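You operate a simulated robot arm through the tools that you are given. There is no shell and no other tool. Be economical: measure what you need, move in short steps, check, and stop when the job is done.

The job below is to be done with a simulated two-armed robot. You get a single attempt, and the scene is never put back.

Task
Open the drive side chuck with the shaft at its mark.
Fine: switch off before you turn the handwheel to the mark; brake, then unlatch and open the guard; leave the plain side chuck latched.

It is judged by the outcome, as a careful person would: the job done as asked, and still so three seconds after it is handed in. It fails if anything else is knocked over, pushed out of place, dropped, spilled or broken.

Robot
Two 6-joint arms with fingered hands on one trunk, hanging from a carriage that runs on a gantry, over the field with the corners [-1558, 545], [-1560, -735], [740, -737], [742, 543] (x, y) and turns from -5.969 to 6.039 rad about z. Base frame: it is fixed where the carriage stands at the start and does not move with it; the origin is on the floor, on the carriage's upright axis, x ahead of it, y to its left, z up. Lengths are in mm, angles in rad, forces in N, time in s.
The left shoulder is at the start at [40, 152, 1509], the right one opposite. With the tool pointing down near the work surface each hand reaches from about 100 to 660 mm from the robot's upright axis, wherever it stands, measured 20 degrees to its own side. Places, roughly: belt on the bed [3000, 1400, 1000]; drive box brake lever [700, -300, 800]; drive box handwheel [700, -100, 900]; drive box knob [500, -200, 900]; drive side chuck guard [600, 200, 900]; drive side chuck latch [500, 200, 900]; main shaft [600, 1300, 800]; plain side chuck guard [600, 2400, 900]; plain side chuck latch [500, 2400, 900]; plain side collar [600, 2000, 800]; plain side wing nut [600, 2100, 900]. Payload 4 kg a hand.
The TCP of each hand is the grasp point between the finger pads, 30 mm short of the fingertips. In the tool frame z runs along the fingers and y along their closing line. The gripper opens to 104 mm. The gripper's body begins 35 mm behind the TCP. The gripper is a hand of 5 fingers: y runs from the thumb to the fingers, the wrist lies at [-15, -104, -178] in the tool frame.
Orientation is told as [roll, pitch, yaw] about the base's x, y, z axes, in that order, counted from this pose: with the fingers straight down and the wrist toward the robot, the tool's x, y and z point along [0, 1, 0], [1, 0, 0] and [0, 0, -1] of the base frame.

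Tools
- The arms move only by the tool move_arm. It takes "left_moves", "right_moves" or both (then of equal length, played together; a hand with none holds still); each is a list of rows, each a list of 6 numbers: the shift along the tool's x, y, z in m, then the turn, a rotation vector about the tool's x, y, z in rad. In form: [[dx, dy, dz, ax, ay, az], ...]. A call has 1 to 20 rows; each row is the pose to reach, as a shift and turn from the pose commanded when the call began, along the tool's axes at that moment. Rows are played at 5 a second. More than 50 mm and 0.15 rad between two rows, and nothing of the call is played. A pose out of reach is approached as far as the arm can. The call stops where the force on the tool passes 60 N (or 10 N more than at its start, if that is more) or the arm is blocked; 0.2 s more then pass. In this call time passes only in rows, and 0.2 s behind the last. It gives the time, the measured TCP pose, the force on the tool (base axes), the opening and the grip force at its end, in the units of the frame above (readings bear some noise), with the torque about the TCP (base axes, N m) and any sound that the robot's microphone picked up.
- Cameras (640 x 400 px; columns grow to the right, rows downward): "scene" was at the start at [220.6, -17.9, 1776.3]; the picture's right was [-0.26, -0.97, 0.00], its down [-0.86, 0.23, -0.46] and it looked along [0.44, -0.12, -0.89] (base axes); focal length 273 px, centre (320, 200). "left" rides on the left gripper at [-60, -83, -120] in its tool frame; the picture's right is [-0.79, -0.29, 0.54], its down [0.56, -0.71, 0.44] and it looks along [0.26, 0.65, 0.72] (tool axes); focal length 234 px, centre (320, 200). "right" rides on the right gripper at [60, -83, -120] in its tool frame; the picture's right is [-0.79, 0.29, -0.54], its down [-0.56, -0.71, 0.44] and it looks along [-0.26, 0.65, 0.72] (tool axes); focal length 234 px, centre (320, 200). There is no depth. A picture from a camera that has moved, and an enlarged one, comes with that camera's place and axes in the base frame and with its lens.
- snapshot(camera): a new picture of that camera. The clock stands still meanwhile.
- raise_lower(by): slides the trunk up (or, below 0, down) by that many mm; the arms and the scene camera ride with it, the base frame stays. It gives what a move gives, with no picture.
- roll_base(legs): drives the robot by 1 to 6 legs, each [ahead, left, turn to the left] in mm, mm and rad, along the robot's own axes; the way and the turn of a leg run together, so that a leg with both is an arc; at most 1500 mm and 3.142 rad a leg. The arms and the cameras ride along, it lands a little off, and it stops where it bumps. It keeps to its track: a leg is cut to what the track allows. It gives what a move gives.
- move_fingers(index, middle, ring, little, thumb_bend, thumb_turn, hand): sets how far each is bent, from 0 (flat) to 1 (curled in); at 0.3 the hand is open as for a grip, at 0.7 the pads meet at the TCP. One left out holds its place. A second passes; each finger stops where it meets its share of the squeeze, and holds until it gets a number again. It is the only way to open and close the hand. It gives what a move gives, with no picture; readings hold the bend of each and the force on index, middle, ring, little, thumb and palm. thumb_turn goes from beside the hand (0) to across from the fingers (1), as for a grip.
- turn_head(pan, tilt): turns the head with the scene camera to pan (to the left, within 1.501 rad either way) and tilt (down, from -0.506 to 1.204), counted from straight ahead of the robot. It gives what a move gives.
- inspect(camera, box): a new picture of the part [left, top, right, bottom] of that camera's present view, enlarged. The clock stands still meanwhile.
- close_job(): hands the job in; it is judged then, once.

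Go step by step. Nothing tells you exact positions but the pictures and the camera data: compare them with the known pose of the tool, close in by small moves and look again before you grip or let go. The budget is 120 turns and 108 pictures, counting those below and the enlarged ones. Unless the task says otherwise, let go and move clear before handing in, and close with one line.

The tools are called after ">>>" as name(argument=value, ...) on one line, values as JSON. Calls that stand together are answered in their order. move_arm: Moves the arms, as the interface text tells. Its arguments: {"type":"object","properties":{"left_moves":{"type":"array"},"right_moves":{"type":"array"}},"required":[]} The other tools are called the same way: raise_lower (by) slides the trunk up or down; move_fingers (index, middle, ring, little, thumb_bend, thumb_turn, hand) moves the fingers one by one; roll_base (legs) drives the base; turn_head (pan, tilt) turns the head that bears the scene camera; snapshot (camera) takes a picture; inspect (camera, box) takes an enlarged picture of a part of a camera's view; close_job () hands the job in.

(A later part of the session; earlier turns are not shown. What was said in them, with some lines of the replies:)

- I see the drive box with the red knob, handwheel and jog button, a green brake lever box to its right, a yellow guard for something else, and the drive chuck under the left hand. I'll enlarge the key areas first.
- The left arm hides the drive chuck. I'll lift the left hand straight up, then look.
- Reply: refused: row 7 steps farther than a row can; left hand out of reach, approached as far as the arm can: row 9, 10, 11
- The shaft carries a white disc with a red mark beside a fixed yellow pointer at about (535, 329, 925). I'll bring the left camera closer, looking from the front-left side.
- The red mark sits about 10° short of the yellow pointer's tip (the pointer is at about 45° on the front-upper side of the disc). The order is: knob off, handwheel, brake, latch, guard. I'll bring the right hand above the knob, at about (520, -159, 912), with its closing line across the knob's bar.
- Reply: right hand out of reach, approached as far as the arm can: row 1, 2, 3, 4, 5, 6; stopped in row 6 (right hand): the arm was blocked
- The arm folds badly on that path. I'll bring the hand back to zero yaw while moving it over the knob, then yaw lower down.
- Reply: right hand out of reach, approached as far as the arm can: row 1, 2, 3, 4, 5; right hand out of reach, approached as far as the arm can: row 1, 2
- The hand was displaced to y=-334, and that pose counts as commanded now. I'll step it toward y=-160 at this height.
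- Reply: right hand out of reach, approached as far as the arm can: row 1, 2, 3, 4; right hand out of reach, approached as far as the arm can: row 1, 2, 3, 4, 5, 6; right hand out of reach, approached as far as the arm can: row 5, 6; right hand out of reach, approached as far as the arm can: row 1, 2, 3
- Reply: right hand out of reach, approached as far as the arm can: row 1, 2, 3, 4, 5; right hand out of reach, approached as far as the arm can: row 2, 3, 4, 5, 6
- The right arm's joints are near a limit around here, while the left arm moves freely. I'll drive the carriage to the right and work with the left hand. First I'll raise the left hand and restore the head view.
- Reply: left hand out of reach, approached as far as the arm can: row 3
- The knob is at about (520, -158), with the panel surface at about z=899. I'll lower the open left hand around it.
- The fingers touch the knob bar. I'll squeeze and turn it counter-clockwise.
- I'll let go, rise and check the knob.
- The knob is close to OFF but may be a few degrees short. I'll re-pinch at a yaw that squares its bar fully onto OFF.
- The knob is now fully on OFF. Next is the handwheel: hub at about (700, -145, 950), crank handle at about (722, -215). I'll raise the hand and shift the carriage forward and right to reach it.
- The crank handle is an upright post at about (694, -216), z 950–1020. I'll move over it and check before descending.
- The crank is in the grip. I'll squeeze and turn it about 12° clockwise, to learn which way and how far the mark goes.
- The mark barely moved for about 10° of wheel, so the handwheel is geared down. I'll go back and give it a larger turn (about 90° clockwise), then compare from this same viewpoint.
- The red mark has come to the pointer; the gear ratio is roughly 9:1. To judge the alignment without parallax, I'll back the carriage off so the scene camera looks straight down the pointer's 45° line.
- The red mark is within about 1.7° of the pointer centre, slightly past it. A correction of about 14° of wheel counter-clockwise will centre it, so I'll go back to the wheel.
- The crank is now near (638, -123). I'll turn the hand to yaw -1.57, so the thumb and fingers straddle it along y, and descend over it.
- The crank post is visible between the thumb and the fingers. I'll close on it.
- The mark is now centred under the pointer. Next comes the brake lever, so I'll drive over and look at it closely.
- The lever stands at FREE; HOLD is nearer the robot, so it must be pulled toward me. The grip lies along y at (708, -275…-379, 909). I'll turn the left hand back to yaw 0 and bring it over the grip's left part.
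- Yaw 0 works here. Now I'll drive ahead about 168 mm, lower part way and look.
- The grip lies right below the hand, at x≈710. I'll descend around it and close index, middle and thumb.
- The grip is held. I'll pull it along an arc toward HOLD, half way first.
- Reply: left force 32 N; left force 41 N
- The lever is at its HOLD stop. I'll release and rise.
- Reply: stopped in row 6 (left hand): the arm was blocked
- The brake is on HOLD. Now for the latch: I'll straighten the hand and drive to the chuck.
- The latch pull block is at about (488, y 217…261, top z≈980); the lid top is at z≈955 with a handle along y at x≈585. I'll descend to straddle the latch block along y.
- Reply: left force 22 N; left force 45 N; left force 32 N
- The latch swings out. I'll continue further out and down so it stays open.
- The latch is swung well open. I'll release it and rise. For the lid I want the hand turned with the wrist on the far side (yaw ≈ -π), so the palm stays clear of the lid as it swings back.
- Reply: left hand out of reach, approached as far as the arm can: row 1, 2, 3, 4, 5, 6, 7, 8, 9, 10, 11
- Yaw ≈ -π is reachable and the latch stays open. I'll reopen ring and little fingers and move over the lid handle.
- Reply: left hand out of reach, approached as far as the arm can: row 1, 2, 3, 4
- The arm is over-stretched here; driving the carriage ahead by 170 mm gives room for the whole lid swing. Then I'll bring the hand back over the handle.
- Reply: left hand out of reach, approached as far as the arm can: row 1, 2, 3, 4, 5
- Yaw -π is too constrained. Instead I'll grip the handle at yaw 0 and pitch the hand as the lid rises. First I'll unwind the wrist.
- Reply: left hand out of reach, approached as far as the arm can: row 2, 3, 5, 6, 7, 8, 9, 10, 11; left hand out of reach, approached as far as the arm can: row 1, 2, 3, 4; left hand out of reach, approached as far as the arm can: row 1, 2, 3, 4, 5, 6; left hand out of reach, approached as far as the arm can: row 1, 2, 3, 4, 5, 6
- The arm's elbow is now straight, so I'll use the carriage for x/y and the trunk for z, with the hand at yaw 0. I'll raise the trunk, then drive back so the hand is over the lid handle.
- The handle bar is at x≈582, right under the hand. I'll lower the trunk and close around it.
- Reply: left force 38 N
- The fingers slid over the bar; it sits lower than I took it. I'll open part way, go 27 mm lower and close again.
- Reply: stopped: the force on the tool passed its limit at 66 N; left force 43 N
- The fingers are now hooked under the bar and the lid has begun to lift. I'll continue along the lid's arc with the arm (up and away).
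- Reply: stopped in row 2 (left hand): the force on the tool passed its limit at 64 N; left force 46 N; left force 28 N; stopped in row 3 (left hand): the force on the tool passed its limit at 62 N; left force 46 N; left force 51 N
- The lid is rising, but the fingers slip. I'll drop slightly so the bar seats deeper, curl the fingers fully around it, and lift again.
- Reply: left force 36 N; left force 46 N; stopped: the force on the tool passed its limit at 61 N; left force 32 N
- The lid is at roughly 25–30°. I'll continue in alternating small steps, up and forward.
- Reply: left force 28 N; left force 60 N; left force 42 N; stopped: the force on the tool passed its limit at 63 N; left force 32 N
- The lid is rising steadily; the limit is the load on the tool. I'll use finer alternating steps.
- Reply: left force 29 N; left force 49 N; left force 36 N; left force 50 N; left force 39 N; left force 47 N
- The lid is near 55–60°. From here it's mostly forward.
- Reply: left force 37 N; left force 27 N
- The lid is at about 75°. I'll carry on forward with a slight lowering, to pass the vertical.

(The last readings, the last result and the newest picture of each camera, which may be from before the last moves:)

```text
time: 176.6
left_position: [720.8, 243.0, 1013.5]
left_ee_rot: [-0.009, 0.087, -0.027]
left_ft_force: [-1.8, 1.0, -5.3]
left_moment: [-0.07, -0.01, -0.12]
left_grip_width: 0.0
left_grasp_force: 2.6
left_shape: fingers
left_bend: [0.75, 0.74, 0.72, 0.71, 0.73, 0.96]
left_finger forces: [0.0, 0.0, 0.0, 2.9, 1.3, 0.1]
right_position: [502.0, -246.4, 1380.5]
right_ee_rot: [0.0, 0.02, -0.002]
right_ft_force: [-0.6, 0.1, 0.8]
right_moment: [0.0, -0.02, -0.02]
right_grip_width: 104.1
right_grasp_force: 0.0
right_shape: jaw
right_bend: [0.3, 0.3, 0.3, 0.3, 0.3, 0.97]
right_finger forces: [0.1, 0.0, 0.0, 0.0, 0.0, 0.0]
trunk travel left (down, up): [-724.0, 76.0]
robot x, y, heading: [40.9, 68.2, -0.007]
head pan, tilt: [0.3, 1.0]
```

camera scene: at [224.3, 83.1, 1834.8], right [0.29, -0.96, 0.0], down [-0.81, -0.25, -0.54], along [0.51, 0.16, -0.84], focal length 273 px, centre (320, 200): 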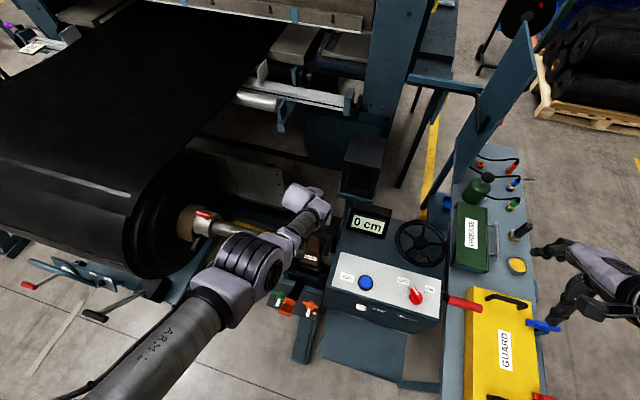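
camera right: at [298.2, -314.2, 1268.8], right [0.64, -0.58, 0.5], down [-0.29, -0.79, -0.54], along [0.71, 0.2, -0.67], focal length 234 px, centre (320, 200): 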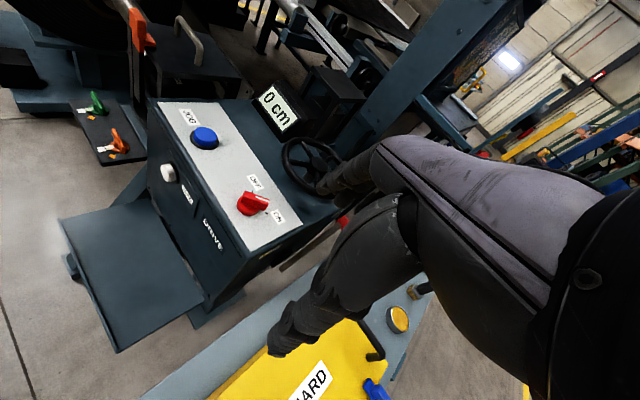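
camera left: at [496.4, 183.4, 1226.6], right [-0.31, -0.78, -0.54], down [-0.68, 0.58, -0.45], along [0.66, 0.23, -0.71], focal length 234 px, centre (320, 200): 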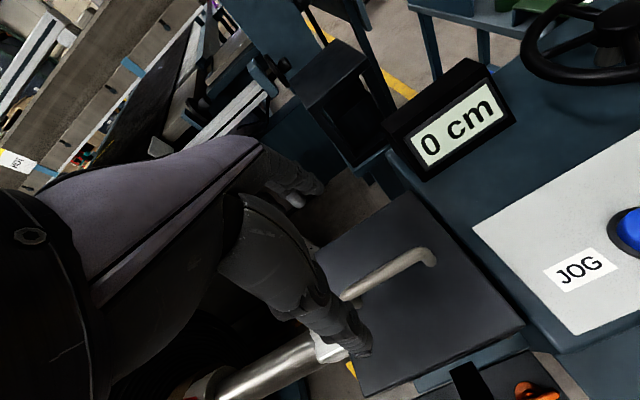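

The load has almost vanished, so the lid is about vertical or past it. A bit further, to its stop.

>>> raise_lower(by=-6)

>>> roll_base(legs=[[12, 0, 0]])

>>> raise_lower(by=-7)

>>> roll_base(legs=[[10, 0, 0]])

```text
time: 177.2
left_position: [721.9, 242.9, 1008.5]
left_ee_rot: [-0.01, 0.087, -0.026]
left_ft_force: [-2.1, 0.8, 0.5]
left_moment: [0.0, -0.02, -0.01]
left_grip_width: 0.3
left_grasp_force: 1.2
left_shape: fingers
left_bend: [0.75, 0.74, 0.72, 0.72, 0.73, 0.96]
left_finger forces: [0.0, 0.0, 0.0, 0.1, 2.0, 0.1]
right_position: [503.5, -245.6, 1374.0]
right_ee_rot: [0.001, 0.02, -0.002]
right_ft_force: [0.5, -0.3, 0.5]
right_moment: [0.02, 0.06, 0.02]
right_grip_width: 103.7
right_grasp_force: 0.0
right_shape: jaw
right_bend: [0.3, 0.3, 0.3, 0.3, 0.3, 0.97]
right_finger forces: [0.1, 0.0, 0.1, 0.0, 0.0, 0.1]
trunk travel left (down, up): [-718.0, 82.0]
robot x, y, heading: [36.0, 65.0, -0.004]
head pan, tilt: [0.3, 1.0]
```

```text
time: 177.9
left_position: [734.1, 241.9, 1008.5]
left_ee_rot: [-0.008, 0.087, -0.028]
left_ft_force: [-3.2, 0.3, -5.1]
left_moment: [-0.03, -0.1, -0.04]
left_grip_width: 0.0
left_grasp_force: 2.9
left_shape: fingers
left_bend: [0.75, 0.74, 0.72, 0.72, 0.73, 0.96]
left_finger forces: [0.0, 0.0, 0.1, 0.9, 4.3, 0.1]
right_position: [514.4, -246.0, 1374.1]
right_ee_rot: [-0.001, 0.022, -0.003]
right_ft_force: [0.6, 0.2, 0.7]
right_moment: [-0.01, -0.01, -0.01]
right_grip_width: 103.9
right_grasp_force: 0.1
right_shape: jaw
right_bend: [0.3, 0.3, 0.3, 0.3, 0.3, 0.97]
right_finger forces: [0.0, 0.1, 0.1, 0.0, 0.0, 0.0]
trunk travel left (down, up): [-718.0, 82.0]
robot x, y, heading: [47.9, 65.3, 0.0]
head pan, tilt: [0.3, 1.0]
```

```text
time: 178.5
left_position: [732.7, 244.2, 999.9]
left_ee_rot: [-0.008, 0.088, -0.027]
left_ft_force: [-2.1, 0.6, -0.6]
left_moment: [0.03, -0.04, -0.01]
left_grip_width: 0.0
left_grasp_force: 0.7
left_shape: fingers
left_bend: [0.75, 0.74, 0.72, 0.72, 0.73, 0.96]
left_finger forces: [0.0, 0.1, 0.1, 0.0, 1.5, 0.0]
right_position: [514.0, -246.1, 1367.7]
right_ee_rot: [0.0, 0.021, -0.001]
right_ft_force: [0.5, -0.4, -0.6]
right_moment: [0.01, -0.02, -0.02]
right_grip_width: 103.9
right_grasp_force: 0.0
right_shape: jaw
right_bend: [0.3, 0.3, 0.3, 0.3, 0.3, 0.97]
right_finger forces: [0.0, 0.0, 0.1, 0.0, 0.1, 0.0]
trunk travel left (down, up): [-711.0, 89.0]
robot x, y, heading: [50.6, 64.0, -0.009]
head pan, tilt: [0.3, 1.0]
```

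```text
time: 179.2
left_position: [742.8, 243.2, 1000.4]
left_ee_rot: [-0.009, 0.089, -0.029]
left_ft_force: [-3.5, -0.1, -5.5]
left_moment: [0.03, -0.08, 0.01]
left_grip_width: 0.0
left_grasp_force: 2.6
left_shape: fingers
left_bend: [0.75, 0.74, 0.72, 0.72, 0.73, 0.96]
left_finger forces: [0.0, 0.0, 0.1, 0.1, 5.0, 0.0]
right_position: [524.8, -246.0, 1365.9]
right_ee_rot: [0.0, 0.021, -0.002]
right_ft_force: [0.3, -0.1, -0.5]
right_moment: [-0.03, 0.02, -0.04]
right_grip_width: 104.1
right_grasp_force: 0.0
right_shape: jaw
right_bend: [0.3, 0.3, 0.3, 0.3, 0.3, 0.97]
right_finger forces: [0.0, 0.0, 0.1, 0.1, 0.0, 0.0]
trunk travel left (down, up): [-711.0, 89.0]
robot x, y, heading: [64.0, 63.2, -0.008]
head pan, tilt: [0.3, 1.0]
```

>>> snapshot(camera="left")

```text
1 pictures are left
camera left: at [668.1, 184.8, 1126.9], right [-0.36, -0.78, -0.51], down [-0.73, 0.58, -0.38], along [0.59, 0.23, -0.78], focal length 234 px, centre (320, 200)
```

left: 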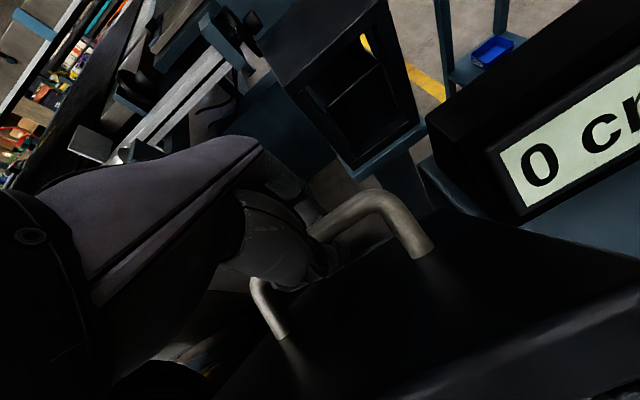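

The lid is about 10° past vertical. I'll ease it a little further toward its stop.

>>> roll_base(legs=[[14, 0, 0]])

>>> raise_lower(by=-8)

>>> roll_base(legs=[[14, 0, 0]])

>>> raise_lower(by=-8)

>>> roll_base(legs=[[12, 0, 0]])

```text
time: 180.0
left_position: [755.1, 241.9, 998.8]
left_ee_rot: [-0.007, 0.091, -0.028]
left_ft_force: [-7.7, -0.4, -8.2]
left_moment: [0.08, -0.12, -0.03]
left_grip_width: 0.1
left_grasp_force: 4.7
left_shape: fingers
left_bend: [0.75, 0.74, 0.72, 0.72, 0.72, 0.96]
left_finger forces: [0.0, 0.0, 0.0, 0.0, 9.1, 0.0]
right_position: [536.4, -246.3, 1367.2]
right_ee_rot: [-0.001, 0.023, -0.001]
right_ft_force: [-0.2, 0.3, 0.2]
right_moment: [-0.01, 0.03, 0.02]
right_grip_width: 104.1
right_grasp_force: 0.1
right_shape: jaw
right_bend: [0.3, 0.3, 0.3, 0.3, 0.3, 0.97]
right_finger forces: [0.0, 0.1, 0.0, 0.0, 0.1, 0.0]
trunk travel left (down, up): [-711.0, 89.0]
robot x, y, heading: [76.4, 67.6, -0.002]
head pan, tilt: [0.3, 1.0]
```

```text
time: 180.5
left_position: [757.0, 242.4, 991.4]
left_ee_rot: [-0.009, 0.09, -0.027]
left_ft_force: [-1.9, 0.5, -0.5]
left_moment: [-0.03, -0.03, -0.03]
left_grip_width: 0.0
left_grasp_force: 0.8
left_shape: fingers
left_bend: [0.75, 0.74, 0.72, 0.72, 0.73, 0.96]
left_finger forces: [0.0, 0.0, 0.0, 0.0, 2.1, 0.0]
right_position: [539.8, -245.4, 1358.5]
right_ee_rot: [0.001, 0.02, -0.002]
right_ft_force: [0.1, -0.1, -0.6]
right_moment: [-0.01, -0.01, 0.0]
right_grip_width: 103.7
right_grasp_force: 0.1
right_shape: jaw
right_bend: [0.3, 0.3, 0.3, 0.3, 0.3, 0.97]
right_finger forces: [0.1, 0.0, 0.1, 0.1, 0.1, 0.0]
trunk travel left (down, up): [-703.0, 97.0]
robot x, y, heading: [75.0, 64.8, -0.003]
head pan, tilt: [0.3, 1.0]
```

```text
time: 181.3
left_position: [768.0, 243.3, 988.8]
left_ee_rot: [-0.008, 0.095, -0.027]
left_ft_force: [-7.0, 0.4, -9.4]
left_moment: [0.12, -0.16, -0.07]
left_grip_width: 0.2
left_grasp_force: 4.6
left_shape: fingers
left_bend: [0.75, 0.74, 0.72, 0.72, 0.73, 0.96]
left_finger forces: [0.0, 0.0, 0.0, 0.0, 8.5, 0.0]
right_position: [551.4, -246.6, 1359.2]
right_ee_rot: [0.0, 0.023, -0.002]
right_ft_force: [0.3, 0.0, -0.6]
right_moment: [0.05, -0.01, 0.03]
right_grip_width: 104.1
right_grasp_force: 0.1
right_shape: jaw
right_bend: [0.3, 0.3, 0.3, 0.3, 0.3, 0.97]
right_finger forces: [0.0, 0.0, 0.0, 0.0, 0.1, 0.1]
trunk travel left (down, up): [-703.0, 97.0]
robot x, y, heading: [86.1, 66.0, -0.001]
head pan, tilt: [0.3, 1.0]
```

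```text
time: 181.9
left_position: [769.1, 242.0, 982.5]
left_ee_rot: [-0.01, 0.095, -0.03]
left_ft_force: [-2.6, 0.4, 0.0]
left_moment: [0.01, -0.03, -0.01]
left_grip_width: 0.0
left_grasp_force: 1.4
left_shape: fingers
left_bend: [0.75, 0.74, 0.72, 0.72, 0.73, 0.96]
left_finger forces: [0.0, 0.0, 0.0, 0.1, 1.8, 0.0]
right_position: [552.1, -245.6, 1351.2]
right_ee_rot: [0.0, 0.021, -0.002]
right_ft_force: [1.0, 0.1, 0.3]
right_moment: [0.0, 0.04, -0.03]
right_grip_width: 103.7
right_grasp_force: 0.1
right_shape: jaw
right_bend: [0.3, 0.3, 0.3, 0.3, 0.3, 0.97]
right_finger forces: [0.0, 0.0, 0.0, 0.0, 0.0, 0.0]
trunk travel left (down, up): [-695.0, 105.0]
robot x, y, heading: [89.8, 60.5, -0.001]
head pan, tilt: [0.3, 1.0]
```

```text
time: 182.6
left_position: [779.1, 242.3, 978.6]
left_ee_rot: [-0.009, 0.099, -0.028]
left_ft_force: [-6.9, 1.2, -9.0]
left_moment: [0.07, -0.15, -0.05]
left_grip_width: 0.0
left_grasp_force: 4.2
left_shape: fingers
left_bend: [0.75, 0.74, 0.72, 0.72, 0.73, 0.96]
left_finger forces: [0.1, 0.0, 0.0, 0.1, 8.9, 0.0]
right_position: [562.3, -246.9, 1350.6]
right_ee_rot: [0.0, 0.023, -0.002]
right_ft_force: [-0.4, 0.3, 0.2]
right_moment: [-0.02, -0.03, -0.01]
right_grip_width: 104.0
right_grasp_force: 0.0
right_shape: jaw
right_bend: [0.3, 0.3, 0.3, 0.3, 0.3, 0.97]
right_finger forces: [0.0, 0.0, 0.1, 0.1, 0.1, 0.0]
trunk travel left (down, up): [-695.0, 105.0]
robot x, y, heading: [101.7, 66.7, -0.005]
head pan, tilt: [0.3, 1.0]
```

The lid is about 25° past vertical and moving only against light friction. I'll open the fingers, ease the thumb out, and rise clear.

>>> move_fingers(hand="left", index=0.2, middle=0.2, ring=0.2, little=0.2)

>>> move_fingers(hand="left", thumb_bend=0.55)

>>> raise_lower(by=30)

```text
time: 183.6
left_position: [776.8, 241.4, 978.9]
left_ee_rot: [-0.008, 0.101, -0.029]
left_ft_force: [-9.3, -1.2, -13.1]
left_moment: [0.09, -0.16, -0.06]
left_grip_width: 57.8
left_grasp_force: 6.8
left_shape: fingers
left_bend: [0.2, 0.2, 0.2, 0.2, 0.75, 0.97]
left_finger forces: [0.0, 0.1, 0.1, 0.0, 13.1, 0.0]
right_position: [562.9, -247.2, 1352.1]
right_ee_rot: [-0.002, 0.022, -0.003]
right_ft_force: [-0.6, -0.3, 0.5]
right_moment: [0.01, 0.01, -0.01]
right_grip_width: 103.9
right_grasp_force: 0.0
right_shape: jaw
right_bend: [0.3, 0.3, 0.3, 0.3, 0.3, 0.97]
right_finger forces: [0.0, 0.1, 0.0, 0.0, 0.0, 0.1]
trunk travel left (down, up): [-695.0, 105.0]
robot x, y, heading: [103.2, 65.8, -0.006]
head pan, tilt: [0.3, 1.0]
```

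```text
time: 184.6
left_position: [779.7, 242.4, 981.8]
left_ee_rot: [-0.009, 0.096, -0.029]
left_ft_force: [-0.1, 1.4, 0.5]
left_moment: [0.01, -0.01, 0.03]
left_grip_width: 85.9
left_grasp_force: 0.0
left_shape: fingers
left_bend: [0.2, 0.2, 0.2, 0.2, 0.55, 0.97]
left_finger forces: [0.0, 0.1, 0.0, 0.0, 0.0, 0.0]
right_position: [564.2, -245.4, 1351.3]
right_ee_rot: [-0.001, 0.022, -0.003]
right_ft_force: [-0.2, 0.0, -0.3]
right_moment: [0.01, 0.02, 0.05]
right_grip_width: 104.0
right_grasp_force: 0.0
right_shape: jaw
right_bend: [0.3, 0.3, 0.3, 0.3, 0.3, 0.97]
right_finger forces: [0.1, 0.0, 0.0, 0.0, 0.1, 0.0]
trunk travel left (down, up): [-695.0, 105.0]
robot x, y, heading: [101.1, 63.9, -0.007]
head pan, tilt: [0.3, 1.0]
```

```text
time: 185.4
left_position: [780.0, 242.7, 1011.1]
left_ee_rot: [-0.008, 0.099, -0.028]
left_ft_force: [0.7, 0.1, -0.1]
left_moment: [0.01, 0.01, 0.05]
left_grip_width: 85.9
left_grasp_force: 0.2
left_shape: fingers
left_bend: [0.2, 0.2, 0.2, 0.2, 0.55, 0.97]
left_finger forces: [0.1, 0.0, 0.1, 0.0, 0.1, 0.0]
right_position: [564.0, -246.6, 1381.0]
right_ee_rot: [-0.001, 0.02, -0.001]
right_ft_force: [0.6, 0.5, -0.3]
right_moment: [0.04, 0.02, 0.02]
right_grip_width: 104.0
right_grasp_force: 0.1
right_shape: jaw
right_bend: [0.3, 0.3, 0.3, 0.3, 0.3, 0.97]
right_finger forces: [0.0, 0.1, 0.0, 0.1, 0.0, 0.1]
trunk travel left (down, up): [-725.0, 75.0]
robot x, y, heading: [102.2, 62.2, -0.004]
head pan, tilt: [0.3, 1.0]
```

Free of the lid. I'll raise further with trunk and arm before leaving.

>>> raise_lower(by=73)

>>> move_arm(left_moves=[[0, 0.01, -0.03, 0, 0, 0], [0, 0.02, -0.06, 0, 0, 0], [0, 0.03, -0.09, 0, 0, 0], [0, 0.04, -0.12, 0, 0, 0], [0, 0.04, -0.15, 0, 0, 0]])

```text
time: 186.5
left_position: [780.5, 243.3, 1084.3]
left_ee_rot: [-0.009, 0.096, -0.027]
left_ft_force: [0.4, -0.6, 1.1]
left_moment: [-0.02, 0.01, 0.02]
left_grip_width: 85.9
left_grasp_force: 0.1
left_shape: fingers
left_bend: [0.2, 0.2, 0.2, 0.2, 0.55, 0.97]
left_finger forces: [0.1, 0.0, 0.0, 0.0, 0.0, 0.0]
right_position: [564.0, -247.0, 1455.2]
right_ee_rot: [0.0, 0.021, -0.002]
right_ft_force: [0.5, 0.0, -0.1]
right_moment: [-0.01, 0.0, -0.02]
right_grip_width: 103.9
right_grasp_force: 0.1
right_shape: jaw
right_bend: [0.3, 0.3, 0.3, 0.3, 0.3, 0.97]
right_finger forces: [0.1, 0.0, 0.1, 0.0, 0.0, 0.0]
trunk travel left (down, up): [-798.0, 2.0]
robot x, y, heading: [103.1, 69.0, -0.006]
head pan, tilt: [0.3, 1.0]
```

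```text
time: 187.7
left_position: [848.1, 242.0, 1223.8]
left_ee_rot: [-0.009, 0.099, -0.027]
left_ft_force: [-0.5, 0.3, 0.7]
left_moment: [-0.04, -0.02, 0.0]
left_grip_width: 85.9
left_grasp_force: 0.0
left_shape: fingers
left_bend: [0.2, 0.2, 0.2, 0.2, 0.55, 0.97]
left_finger forces: [0.1, 0.1, 0.0, 0.0, 0.0, 0.0]
left hand out of reach, approached as far as the arm can: row 1, 2, 3, 4, 5
right_position: [566.0, -246.6, 1454.2]
right_ee_rot: [-0.001, 0.019, -0.001]
right_ft_force: [0.0, -0.4, -0.4]
right_moment: [0.02, 0.01, 0.0]
right_grip_width: 104.1
right_grasp_force: 0.0
right_shape: jaw
right_bend: [0.3, 0.3, 0.3, 0.3, 0.3, 0.97]
right_finger forces: [0.0, 0.0, 0.0, 0.0, 0.0, 0.1]
trunk travel left (down, up): [-798.0, 2.0]
robot x, y, heading: [103.7, 66.4, -0.005]
head pan, tilt: [0.3, 1.0]
```

>>> roll_base(legs=[[-550, 0, 0]])

>>> inspect(camera="scene", box=[270, 80, 490, 220])

```text
time: 190.9
left_position: [295.1, 240.9, 1224.8]
left_ee_rot: [-0.009, 0.096, -0.033]
left_ft_force: [-0.7, -0.2, 0.2]
left_moment: [0.01, 0.01, 0.0]
left_grip_width: 85.7
left_grasp_force: 0.0
left_shape: fingers
left_bend: [0.2, 0.2, 0.2, 0.2, 0.55, 0.97]
left_finger forces: [0.0, 0.0, 0.1, 0.0, 0.1, 0.1]
right_position: [9.3, -245.3, 1455.0]
right_ee_rot: [0.0, 0.022, -0.008]
right_ft_force: [-0.8, -0.2, 0.0]
right_moment: [0.0, -0.02, 0.01]
right_grip_width: 103.9
right_grasp_force: 0.1
right_shape: jaw
right_bend: [0.3, 0.3, 0.3, 0.3, 0.3, 0.97]
right_finger forces: [0.1, 0.0, 0.0, 0.0, 0.0, 0.1]
trunk travel left (down, up): [-798.0, 2.0]
robot x, y, heading: [-453.3, 67.6, -0.005]
head pan, tilt: [0.3, 1.0]
```

```text
2.86 times, centred on (380, 150) of scene
camera zoom: at [-227.8, 84.9, 1899.5], right [0.29, -0.96, 0.0], down [-0.81, -0.24, -0.54], along [0.52, 0.16, -0.84], focal length 779 px, centre (149, 343)
```

zoom: 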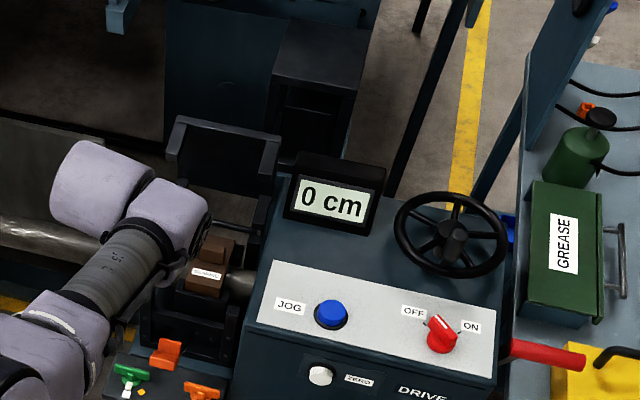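

The guard stands open past vertical on its own. The knob is OFF, the brake lever is at HOLD, the latch is swung out, and both hands are clear. I'm handing in.

>>> close_job()

```text
The job is handed in.
```

The drive side chuck is open: power switched off, shaft turned to its mark, brake on HOLD, guard unlatched and swung past vertical; I checked the mark by camera before braking but not after, and left the plain side chuck untouched.
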